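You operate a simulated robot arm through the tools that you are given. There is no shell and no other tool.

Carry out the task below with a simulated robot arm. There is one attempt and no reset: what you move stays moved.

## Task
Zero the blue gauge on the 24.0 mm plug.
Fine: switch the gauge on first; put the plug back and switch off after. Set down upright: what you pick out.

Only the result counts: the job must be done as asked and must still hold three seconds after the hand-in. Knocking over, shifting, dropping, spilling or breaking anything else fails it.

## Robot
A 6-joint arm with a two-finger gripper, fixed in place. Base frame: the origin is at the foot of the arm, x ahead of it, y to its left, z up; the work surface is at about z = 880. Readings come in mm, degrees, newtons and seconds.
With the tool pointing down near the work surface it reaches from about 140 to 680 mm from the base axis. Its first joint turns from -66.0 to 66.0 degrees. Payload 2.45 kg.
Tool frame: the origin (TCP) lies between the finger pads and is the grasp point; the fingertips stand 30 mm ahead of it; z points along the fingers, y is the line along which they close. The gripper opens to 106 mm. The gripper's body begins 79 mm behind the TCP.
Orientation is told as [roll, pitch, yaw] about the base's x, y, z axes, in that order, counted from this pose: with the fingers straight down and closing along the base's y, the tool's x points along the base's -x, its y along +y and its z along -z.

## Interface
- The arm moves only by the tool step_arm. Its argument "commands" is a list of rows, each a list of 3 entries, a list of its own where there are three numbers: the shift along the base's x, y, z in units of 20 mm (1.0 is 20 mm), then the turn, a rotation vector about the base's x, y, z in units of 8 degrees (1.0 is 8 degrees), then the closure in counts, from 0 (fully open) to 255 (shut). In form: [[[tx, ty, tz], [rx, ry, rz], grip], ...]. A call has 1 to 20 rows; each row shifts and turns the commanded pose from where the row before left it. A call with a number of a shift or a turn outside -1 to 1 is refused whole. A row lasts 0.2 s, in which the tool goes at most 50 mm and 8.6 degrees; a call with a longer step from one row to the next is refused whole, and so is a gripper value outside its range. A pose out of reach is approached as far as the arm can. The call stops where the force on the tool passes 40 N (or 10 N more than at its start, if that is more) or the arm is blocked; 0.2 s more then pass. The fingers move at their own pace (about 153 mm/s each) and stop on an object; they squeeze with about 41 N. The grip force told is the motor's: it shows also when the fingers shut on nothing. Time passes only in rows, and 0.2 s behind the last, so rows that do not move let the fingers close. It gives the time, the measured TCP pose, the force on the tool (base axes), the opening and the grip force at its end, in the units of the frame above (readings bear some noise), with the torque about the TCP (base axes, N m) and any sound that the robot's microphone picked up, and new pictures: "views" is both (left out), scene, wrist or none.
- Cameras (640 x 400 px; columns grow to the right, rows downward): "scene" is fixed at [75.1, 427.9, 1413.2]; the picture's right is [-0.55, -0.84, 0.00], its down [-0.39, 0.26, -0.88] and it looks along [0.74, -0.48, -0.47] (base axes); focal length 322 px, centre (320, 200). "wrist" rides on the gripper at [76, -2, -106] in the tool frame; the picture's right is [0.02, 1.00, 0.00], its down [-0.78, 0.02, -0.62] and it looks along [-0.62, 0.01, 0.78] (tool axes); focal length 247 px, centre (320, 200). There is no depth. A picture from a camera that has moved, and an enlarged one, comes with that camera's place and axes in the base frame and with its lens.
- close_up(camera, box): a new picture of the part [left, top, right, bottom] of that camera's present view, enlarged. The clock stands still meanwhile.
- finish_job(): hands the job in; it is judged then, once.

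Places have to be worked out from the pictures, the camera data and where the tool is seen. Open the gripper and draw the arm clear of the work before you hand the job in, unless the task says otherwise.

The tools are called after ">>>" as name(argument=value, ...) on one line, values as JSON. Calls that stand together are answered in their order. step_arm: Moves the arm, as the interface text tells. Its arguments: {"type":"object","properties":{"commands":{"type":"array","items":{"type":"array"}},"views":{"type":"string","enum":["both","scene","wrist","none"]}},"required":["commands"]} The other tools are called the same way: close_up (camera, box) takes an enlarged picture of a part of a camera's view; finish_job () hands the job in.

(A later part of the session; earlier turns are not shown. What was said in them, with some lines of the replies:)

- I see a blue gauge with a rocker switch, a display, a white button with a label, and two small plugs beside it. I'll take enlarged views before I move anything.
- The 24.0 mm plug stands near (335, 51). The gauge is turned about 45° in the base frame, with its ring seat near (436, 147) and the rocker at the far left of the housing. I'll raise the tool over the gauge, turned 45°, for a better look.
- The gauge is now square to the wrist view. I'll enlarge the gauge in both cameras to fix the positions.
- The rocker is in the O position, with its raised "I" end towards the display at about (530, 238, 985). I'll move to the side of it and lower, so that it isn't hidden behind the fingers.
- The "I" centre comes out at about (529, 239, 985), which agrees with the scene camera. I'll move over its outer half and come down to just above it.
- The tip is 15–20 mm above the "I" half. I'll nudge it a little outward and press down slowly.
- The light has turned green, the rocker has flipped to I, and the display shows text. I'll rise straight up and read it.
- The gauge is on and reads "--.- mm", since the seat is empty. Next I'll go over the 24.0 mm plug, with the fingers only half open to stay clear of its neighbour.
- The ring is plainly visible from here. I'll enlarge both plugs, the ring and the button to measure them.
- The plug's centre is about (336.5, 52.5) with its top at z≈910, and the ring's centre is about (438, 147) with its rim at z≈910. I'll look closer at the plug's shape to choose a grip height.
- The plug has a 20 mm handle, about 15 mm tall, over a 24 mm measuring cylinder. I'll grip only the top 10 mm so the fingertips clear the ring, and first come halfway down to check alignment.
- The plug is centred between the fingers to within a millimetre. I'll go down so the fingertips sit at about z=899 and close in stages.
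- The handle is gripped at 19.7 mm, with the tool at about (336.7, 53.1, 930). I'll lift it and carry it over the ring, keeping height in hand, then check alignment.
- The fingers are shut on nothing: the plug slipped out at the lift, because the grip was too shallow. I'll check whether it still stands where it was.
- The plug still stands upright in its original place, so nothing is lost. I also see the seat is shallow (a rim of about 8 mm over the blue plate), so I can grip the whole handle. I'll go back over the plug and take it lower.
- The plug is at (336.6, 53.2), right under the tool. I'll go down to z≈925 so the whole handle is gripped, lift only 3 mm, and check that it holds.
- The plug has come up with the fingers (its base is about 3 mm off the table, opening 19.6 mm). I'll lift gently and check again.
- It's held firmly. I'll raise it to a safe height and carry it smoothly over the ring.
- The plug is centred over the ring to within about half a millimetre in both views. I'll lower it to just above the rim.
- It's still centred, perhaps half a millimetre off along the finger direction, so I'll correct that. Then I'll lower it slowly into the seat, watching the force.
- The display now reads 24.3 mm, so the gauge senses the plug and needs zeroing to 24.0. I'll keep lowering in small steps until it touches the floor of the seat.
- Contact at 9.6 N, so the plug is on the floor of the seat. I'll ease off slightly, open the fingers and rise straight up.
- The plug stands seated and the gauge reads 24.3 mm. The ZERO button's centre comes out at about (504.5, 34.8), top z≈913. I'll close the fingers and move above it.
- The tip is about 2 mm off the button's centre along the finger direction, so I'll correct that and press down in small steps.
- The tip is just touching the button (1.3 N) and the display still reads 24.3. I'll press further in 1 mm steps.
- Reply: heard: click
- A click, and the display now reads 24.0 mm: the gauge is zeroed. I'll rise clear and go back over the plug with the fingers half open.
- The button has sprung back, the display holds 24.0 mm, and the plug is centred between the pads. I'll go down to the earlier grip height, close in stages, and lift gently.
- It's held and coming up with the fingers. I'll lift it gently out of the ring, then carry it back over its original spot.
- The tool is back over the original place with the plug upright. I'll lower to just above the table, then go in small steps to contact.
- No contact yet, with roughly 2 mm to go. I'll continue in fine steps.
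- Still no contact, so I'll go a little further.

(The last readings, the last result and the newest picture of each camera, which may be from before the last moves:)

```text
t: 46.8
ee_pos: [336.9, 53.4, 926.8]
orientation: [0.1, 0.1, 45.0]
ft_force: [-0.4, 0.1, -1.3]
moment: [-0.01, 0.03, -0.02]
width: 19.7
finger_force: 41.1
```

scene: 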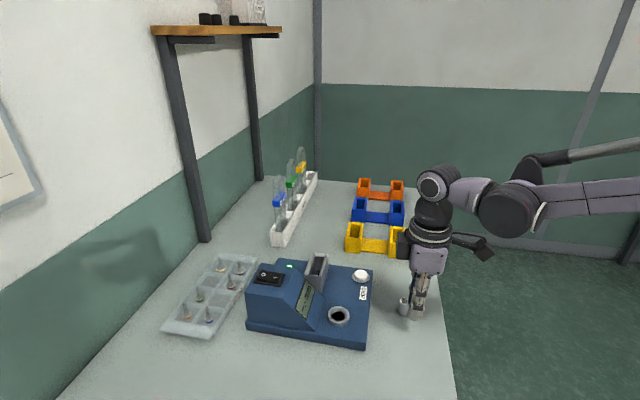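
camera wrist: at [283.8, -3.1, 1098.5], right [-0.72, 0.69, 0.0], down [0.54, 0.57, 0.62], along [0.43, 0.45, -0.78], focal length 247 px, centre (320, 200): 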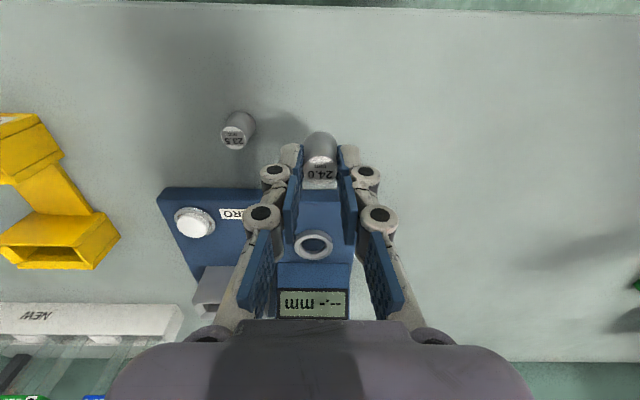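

>>> step_arm(commands=[[[0, 0, -0.025], [0, 0, 0], 255], [[0, 0, -0.025], [0, 0, 0], 255]], views="scene")

>>> close_up(camera="scene", box=[380, 310, 440, 348])

```text
t: 47.4
ee_pos: [337.2, 52.4, 927.7]
orientation: [0.0, -0.1, 45.0]
ft_force: [0.0, 0.0, 27.6]
moment: [0.0, -0.03, 0.01]
width: 19.5
finger_force: 40.7
```

scene: 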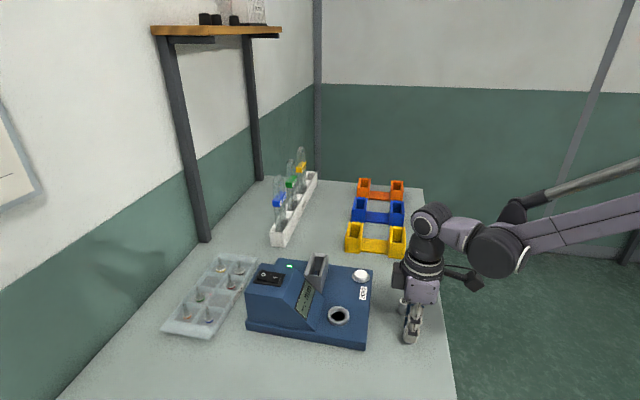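

```text
10.53 times, centred on (410, 329) of scene
camera zoom: at [74.9, 427.9, 1413.3], right [-0.55, -0.84, 0.0], down [-0.39, 0.26, -0.88], along [0.74, -0.48, -0.47], focal length 3384 px, centre (-627, -1158)
```

zoom: 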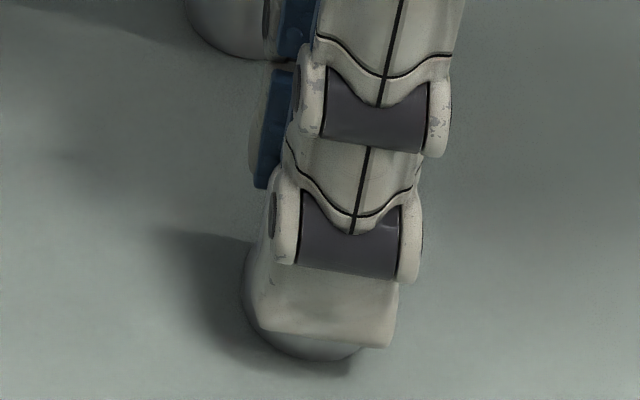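

Firm contact (27.6 N), so the plug is on the table. I'll ease off, open gradually, rise clear, and look.

>>> step_arm(commands=[[[0, 0, 0.03], [0, 0, 0], 255], [[0, 0, 0], [0, 0, 0], 200], [[0, 0, 0], [0, 0, 0], 190], [[0, 0, 0], [0, 0, 0], 165], [[0, 0, 0], [0, 0, 0], 145], [[0, 0, 0], [0, 0, 0], 140], [[0, 0, 0.3], [0, 0, 0], 140], [[0, 0, 0.6], [0, 0, 0], 140], [[0, 0, 0.9], [0, 0, 0], 140], [[0, 0, 0.9], [0, 0, 0], 140]])

>>> close_up(camera="wrist", box=[240, 100, 400, 200])

>>> close_up(camera="scene", box=[370, 285, 450, 345])

```text
t: 49.6
ee_pos: [337.6, 51.4, 981.5]
orientation: [0.0, -0.2, 45.0]
ft_force: [0.7, -0.4, -0.4]
moment: [-0.03, 0.0, 0.0]
width: 47.9
finger_force: 0.1
camera wrist: at [283.7, -3.0, 1088.6], right [-0.72, 0.69, 0.0], down [0.54, 0.57, 0.62], along [0.43, 0.45, -0.78], focal length 247 px, centre (320, 200)
```

scene: 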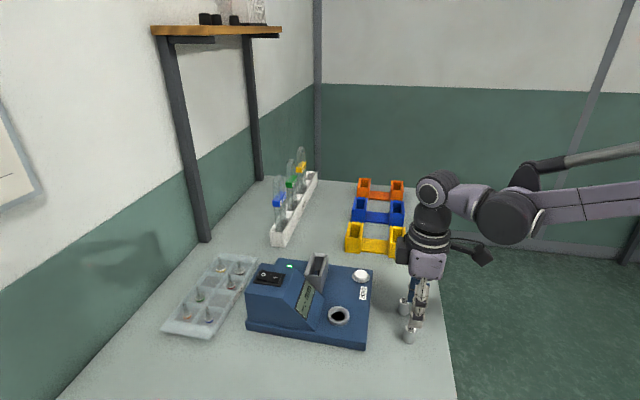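
wrist: 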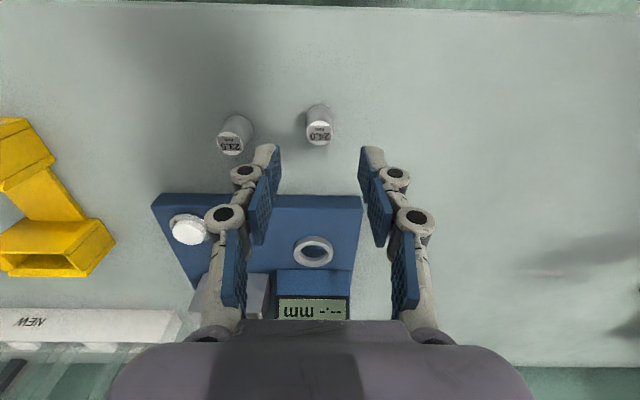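

```text
4.00 times, centred on (320, 150) of wrist
camera zoom: at [283.7, -3.0, 1088.6], right [-0.72, 0.69, 0.0], down [0.54, 0.57, 0.62], along [0.43, 0.45, -0.78], focal length 988 px, centre (320, 400)
```

zoom: 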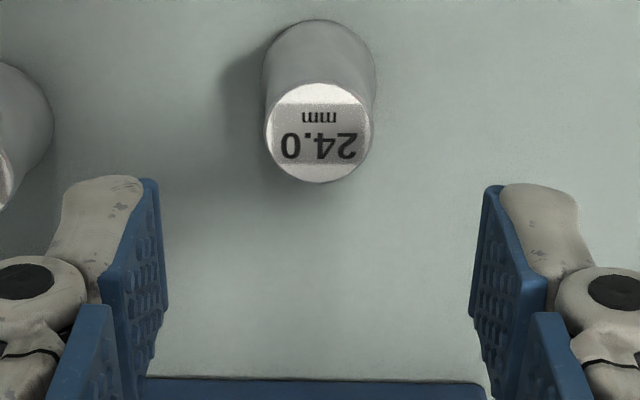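

```text
6.67 times, centred on (410, 315) of scene
camera zoom: at [75.1, 427.9, 1413.2], right [-0.55, -0.84, 0.0], down [-0.39, 0.26, -0.88], along [0.74, -0.48, -0.47], focal length 2143 px, centre (-280, -567)
```

zoom: 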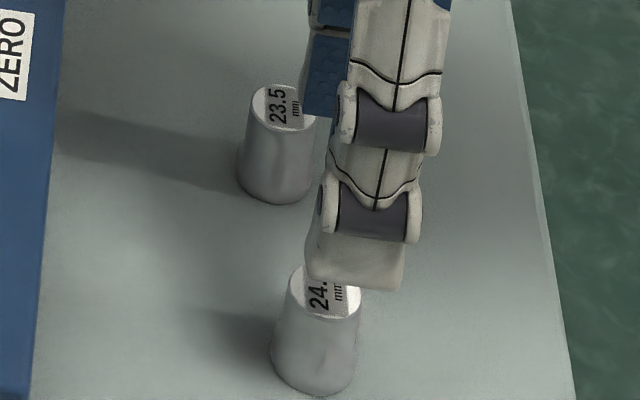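

The plug stands upright within about 1 mm of where it was, and its neighbour is undisturbed. Next I'll rise, close the fingers, and go above the O half of the rocker, at about (547, 257).

>>> step_arm(commands=[[[0, 0, 0.9], [0, 0, 0], 140], [[0, 0, 0.9], [0, 0, 0], 140], [[0, 0, 0.9], [0, 0, 0], 255], [[0, 0, 0.9], [0, 0, 0], 255], [[0, 0, 0.9], [0, 0, 0], 255], [[0, 0, 0.9], [0, 0, 0], 255], [[0.956, 0.931, 0], [0, 0, 0], 255], [[0.956, 0.931, 0], [0, 0, 0], 255], [[0.956, 0.931, 0], [0, 0, 0], 255], [[0.956, 0.931, 0], [0, 0, 0], 255], [[0.956, 0.931, 0], [0, 0, 0], 255], [[0.956, 0.931, 0], [0, 0, 0], 255], [[0.956, 0.931, 0], [0, 0, 0], 255], [[0.956, 0.931, 0], [0, 0, 0], 255], [[0.956, 0.931, 0], [0, 0, 0], 255], [[0.956, 0.931, 0], [0, 0, 0], 255], [[0.956, 0.931, 0], [0, 0, 0], 255], [[0, 0, -0.8], [0, 0, 0], 255], [[0, 0, -0.8], [0, 0, 0], 255], [[0, 0, -0.8], [0, 0, 0], 255]])

>>> close_up(camera="scene", box=[230, 220, 342, 290])

>>> close_up(camera="wrist", box=[240, 80, 400, 180])

```text
t: 53.8
ee_pos: [548.1, 256.6, 1040.6]
orientation: [0.0, 0.0, 45.0]
ft_force: [0.3, -0.2, 0.3]
moment: [0.0, 0.04, 0.0]
width: 0.1
finger_force: 28.8
camera wrist: at [494.6, 201.1, 1148.6], right [-0.72, 0.69, 0.0], down [0.54, 0.57, 0.62], along [0.43, 0.45, -0.78], focal length 247 px, centre (320, 200)
```

scene: 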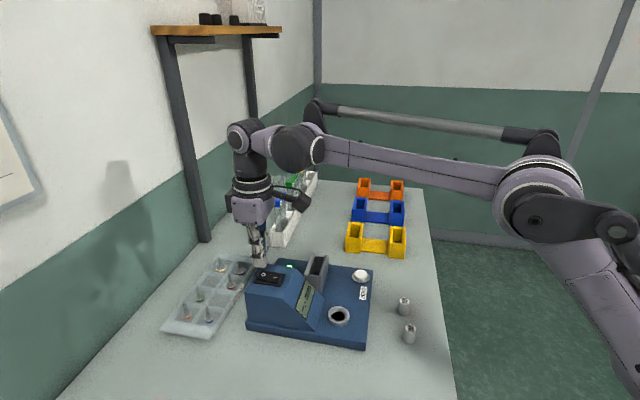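
wrist: 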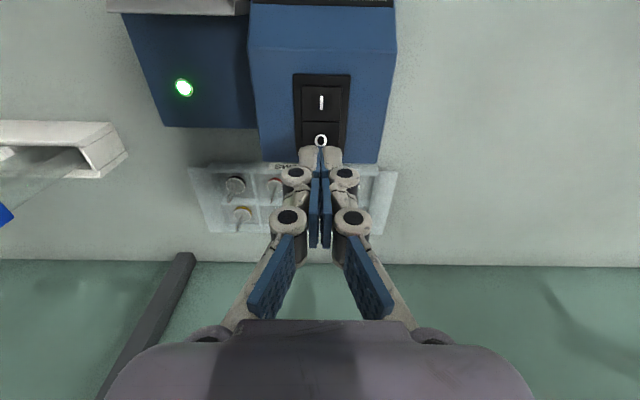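

```text
5.71 times, centred on (286, 255) of scene
camera zoom: at [75.2, 427.9, 1413.2], right [-0.55, -0.84, 0.0], down [-0.39, 0.26, -0.88], along [0.74, -0.48, -0.47], focal length 1837 px, centre (514, -114)
```

zoom: 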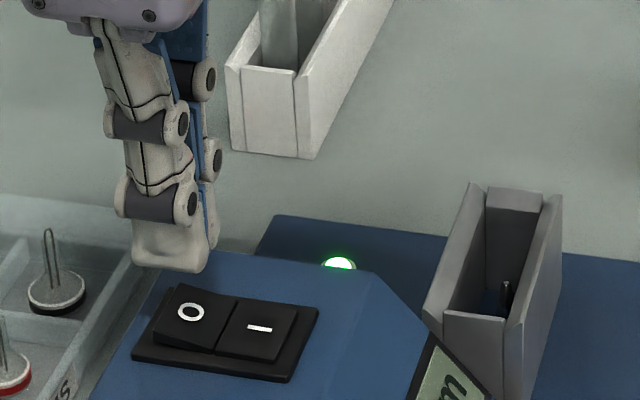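

```text
4.00 times, centred on (320, 130) of wrist
camera zoom: at [494.6, 201.1, 1148.6], right [-0.72, 0.69, 0.0], down [0.54, 0.57, 0.62], along [0.43, 0.45, -0.78], focal length 988 px, centre (320, 480)
```

zoom: 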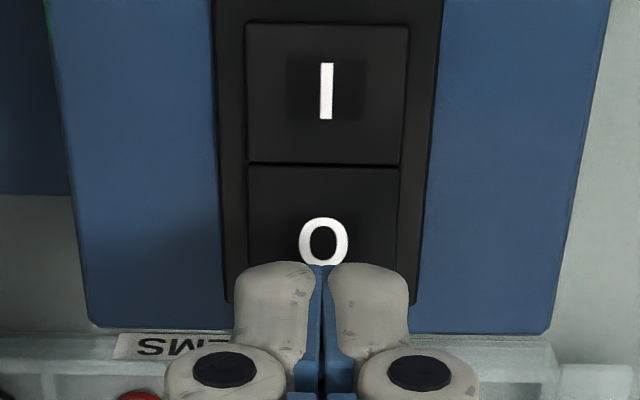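

The tip is straight above the O symbol. I'll move slightly outward and press down slowly as before.

>>> step_arm(commands=[[[0.07, 0.07, -0.4], [0, 0, 0], 255], [[0, 0, -0.35], [0, 0, 0], 255], [[0, 0, -0.1], [0, 0, 0], 255], [[0, 0, -0.1], [0, 0, 0], 255], [[0, 0, -0.1], [0, 0, 0], 255], [[0, 0, -0.1], [0, 0, 0], 255], [[0, 0, -0.1], [0, 0, 0], 255]])

>>> close_up(camera="scene", box=[230, 220, 342, 290])

```text
t: 55.4
ee_pos: [547.8, 258.8, 1014.9]
orientation: [-0.1, -0.1, 45.0]
ft_force: [-0.2, -0.4, 0.5]
moment: [0.01, -0.06, 0.0]
width: 6.2
finger_force: 28.3
camera wrist: at [495.3, 203.2, 1123.2], right [-0.72, 0.69, 0.0], down [0.54, 0.57, 0.62], along [0.43, 0.45, -0.78], focal length 247 px, centre (320, 200)
```

scene: 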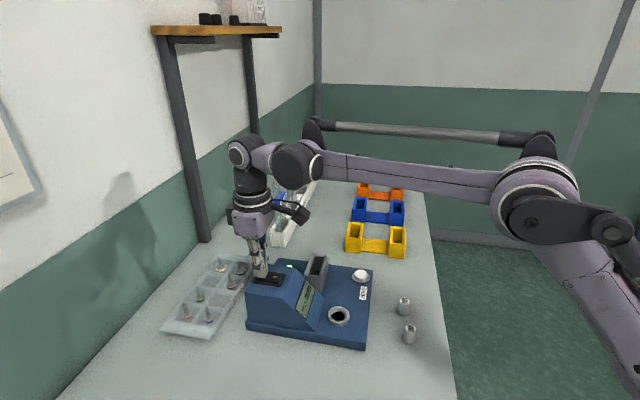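
wrist: 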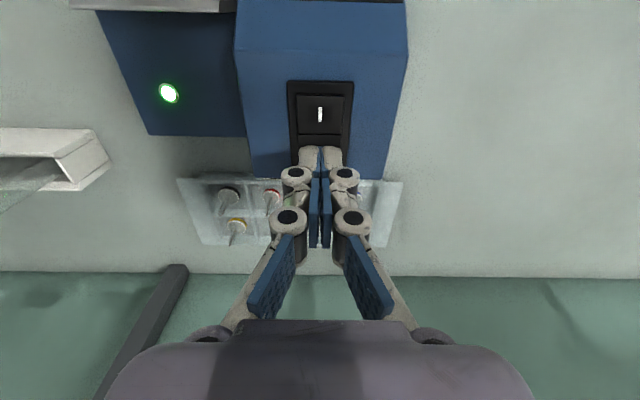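

```text
5.71 times, centred on (286, 255) of scene
camera zoom: at [75.1, 427.9, 1413.2], right [-0.55, -0.84, 0.0], down [-0.39, 0.26, -0.88], along [0.74, -0.48, -0.47], focal length 1837 px, centre (514, -114)
```

zoom: 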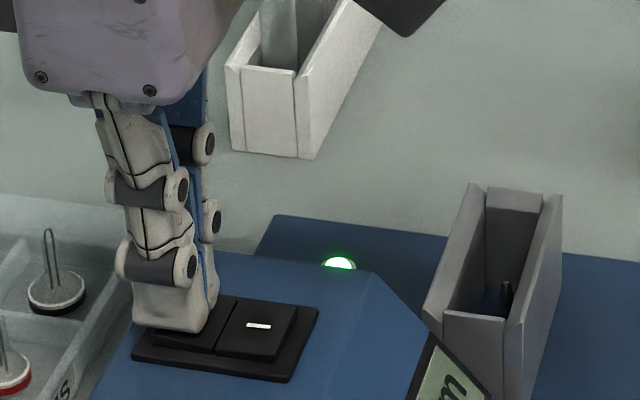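

It hasn't flipped yet: the light is still on and contact is light. I'll press a little further.

>>> step_arm(commands=[[[0, 0, -0.05], [0, 0, 0], 255], [[0, 0, -0.05], [0, 0, 0], 255], [[0, 0, -0.05], [0, 0, 0], 255]])

>>> close_up(camera="scene", box=[230, 220, 342, 290])

```text
t: 56.2
ee_pos: [548.4, 258.8, 1013.4]
orientation: [0.0, -0.1, 45.0]
ft_force: [6.4, 2.3, 29.1]
moment: [-0.12, 0.08, 0.12]
width: 6.0
finger_force: 28.8
camera wrist: at [495.0, 202.8, 1121.5], right [-0.72, 0.69, 0.0], down [0.54, 0.57, 0.62], along [0.43, 0.45, -0.78], focal length 247 px, centre (320, 200)
```

scene: 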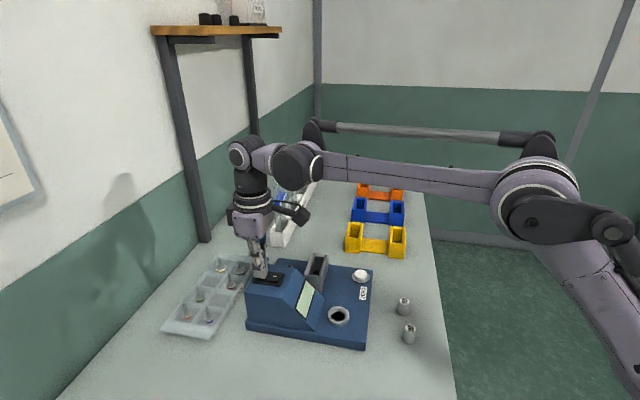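
wrist: 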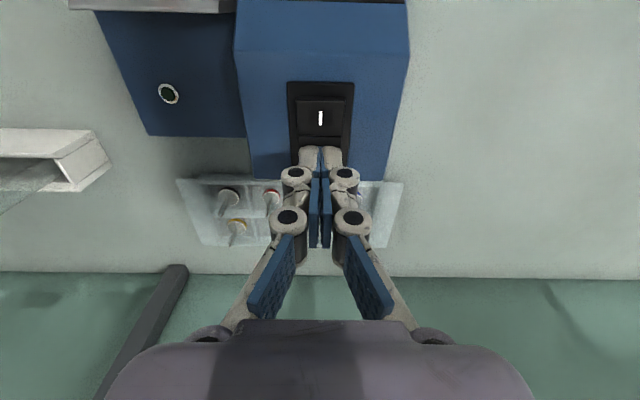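

```text
5.71 times, centred on (286, 255) of scene
camera zoom: at [74.8, 427.8, 1413.3], right [-0.55, -0.84, 0.0], down [-0.39, 0.26, -0.88], along [0.74, -0.48, -0.47], focal length 1837 px, centre (514, -114)
```

zoom: 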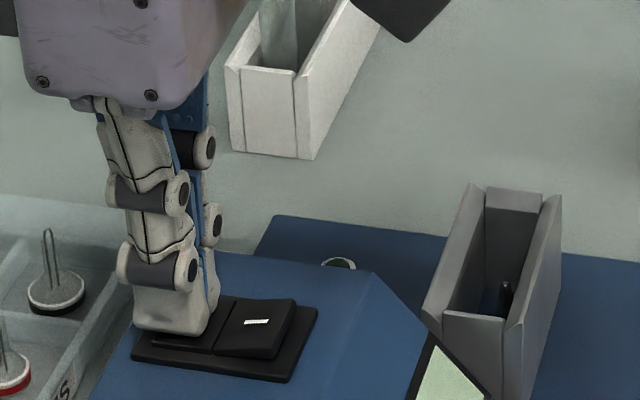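

The rocker has flipped to O; the light and display are off. I'll rise straight up, draw the arm clear towards the base, and open the gripper.

>>> step_arm(commands=[[[0, 0, 0.3], [0, 0, 0], 255], [[0, 0, 0.8], [0, 0, 0], 255], [[0, 0, 1], [0, 0, 0], 255], [[0, 0, 1], [0, 0, 0], 255], [[0, 0, 1], [0, 0, 0], 255], [[0, 0, 1], [0, 0, 0], 255], [[-0.9, -0.9, 1], [0, 0, 0], 200], [[-0.9, -0.9, 1], [0, 0, 0], 130], [[-0.9, -0.9, 1], [0, 0, 0], 60], [[-0.9, -0.9, 0.7], [0, 0, 0], 0], [[-0.9, -0.9, 0], [0, 0, 0], 0], [[-0.9, -0.9, 0], [0, 0, 0], 0], [[-0.9, -0.9, 0], [0, 0, 0], 0], [[-0.9, -0.9, 0], [0, 0, 0], 0], [[0, 0, 0], [0, 0, 0], 0]])

>>> close_up(camera="scene", box=[230, 240, 390, 340])

>>> close_up(camera="scene", box=[370, 280, 450, 350])

>>> close_up(camera="scene", box=[160, 240, 270, 340])

```text
t: 59.4
ee_pos: [404.9, 114.8, 1188.9]
orientation: [0.1, 0.0, 45.1]
ft_force: [0.1, -0.7, -0.6]
moment: [-0.02, -0.01, 0.04]
width: 106.1
finger_force: 0.0
camera wrist: at [351.8, 58.8, 1296.7], right [-0.72, 0.69, 0.0], down [0.54, 0.57, 0.62], along [0.43, 0.45, -0.78], focal length 247 px, centre (320, 200)
```

scene: 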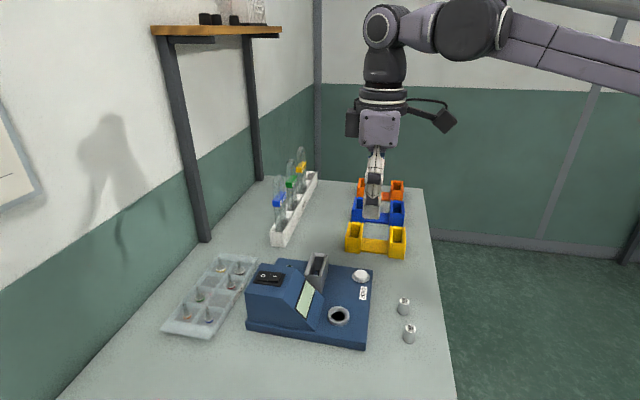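
wrist: 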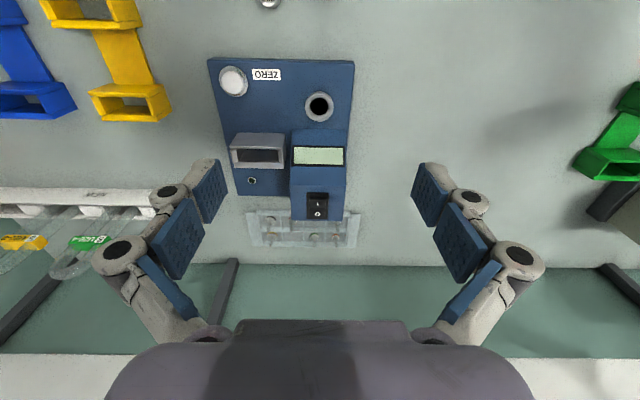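

```text
4.00 times, centred on (310, 290) of scene
camera zoom: at [75.1, 427.9, 1413.2], right [-0.55, -0.84, 0.0], down [-0.39, 0.26, -0.88], along [0.74, -0.48, -0.47], focal length 1286 px, centre (360, -160)
```

zoom: 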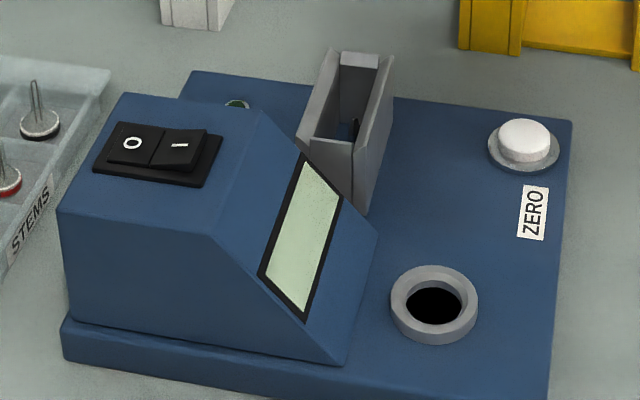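

```text
5.71 times, centred on (410, 315) of scene
camera zoom: at [75.1, 427.9, 1413.2], right [-0.55, -0.84, 0.0], down [-0.39, 0.26, -0.88], along [0.74, -0.48, -0.47], focal length 1837 px, centre (-194, -457)
```

zoom: 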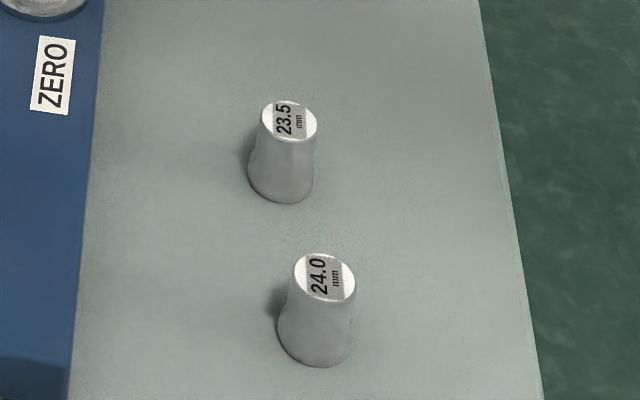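

```text
4.00 times, centred on (215, 290) of scene
camera zoom: at [75.1, 427.9, 1413.2], right [-0.55, -0.84, 0.0], down [-0.39, 0.26, -0.88], along [0.74, -0.48, -0.47], focal length 1286 px, centre (740, -160)
```

zoom: 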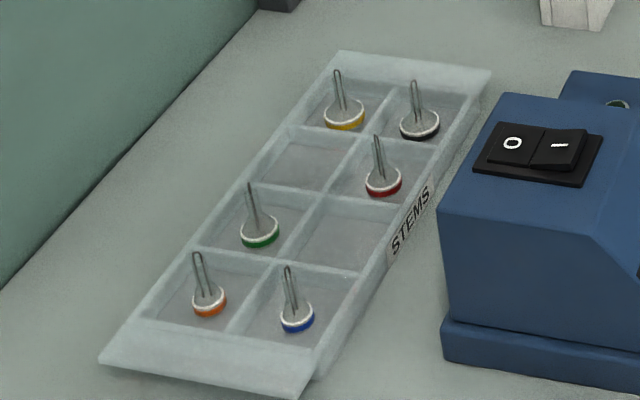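

The gauge was zeroed on the 24.0 mm plug and is off again. The plug stands upright within about 1 mm of where it was, nothing else has moved, and the arm is clear with the gripper open. I'll hand the job in.

>>> finish_job()

```text
The job is handed in.
```

The blue gauge is zeroed on the 24.0 mm plug, and I've handed the job in.

- **Zeroing:** I switched the gauge on and seated the plug in the ring, where it read 24.3 mm. I pressed ZERO once. It clicked and the display changed to 24.0 mm.
- **Plug:** It is back within about 1 mm of where it started, standing upright. My first grip on it was too shallow and slipped off as I lifted. The plug stayed upright in its place, and the second, deeper grip held.
- **Switching off:** The rocker is back on O, and the light and display are off.
- **Everything else:** In the last pictures, the 23.5 mm plug, the stem tray and the rest of the gauge look unmoved. The arm is clear with the gripper open.
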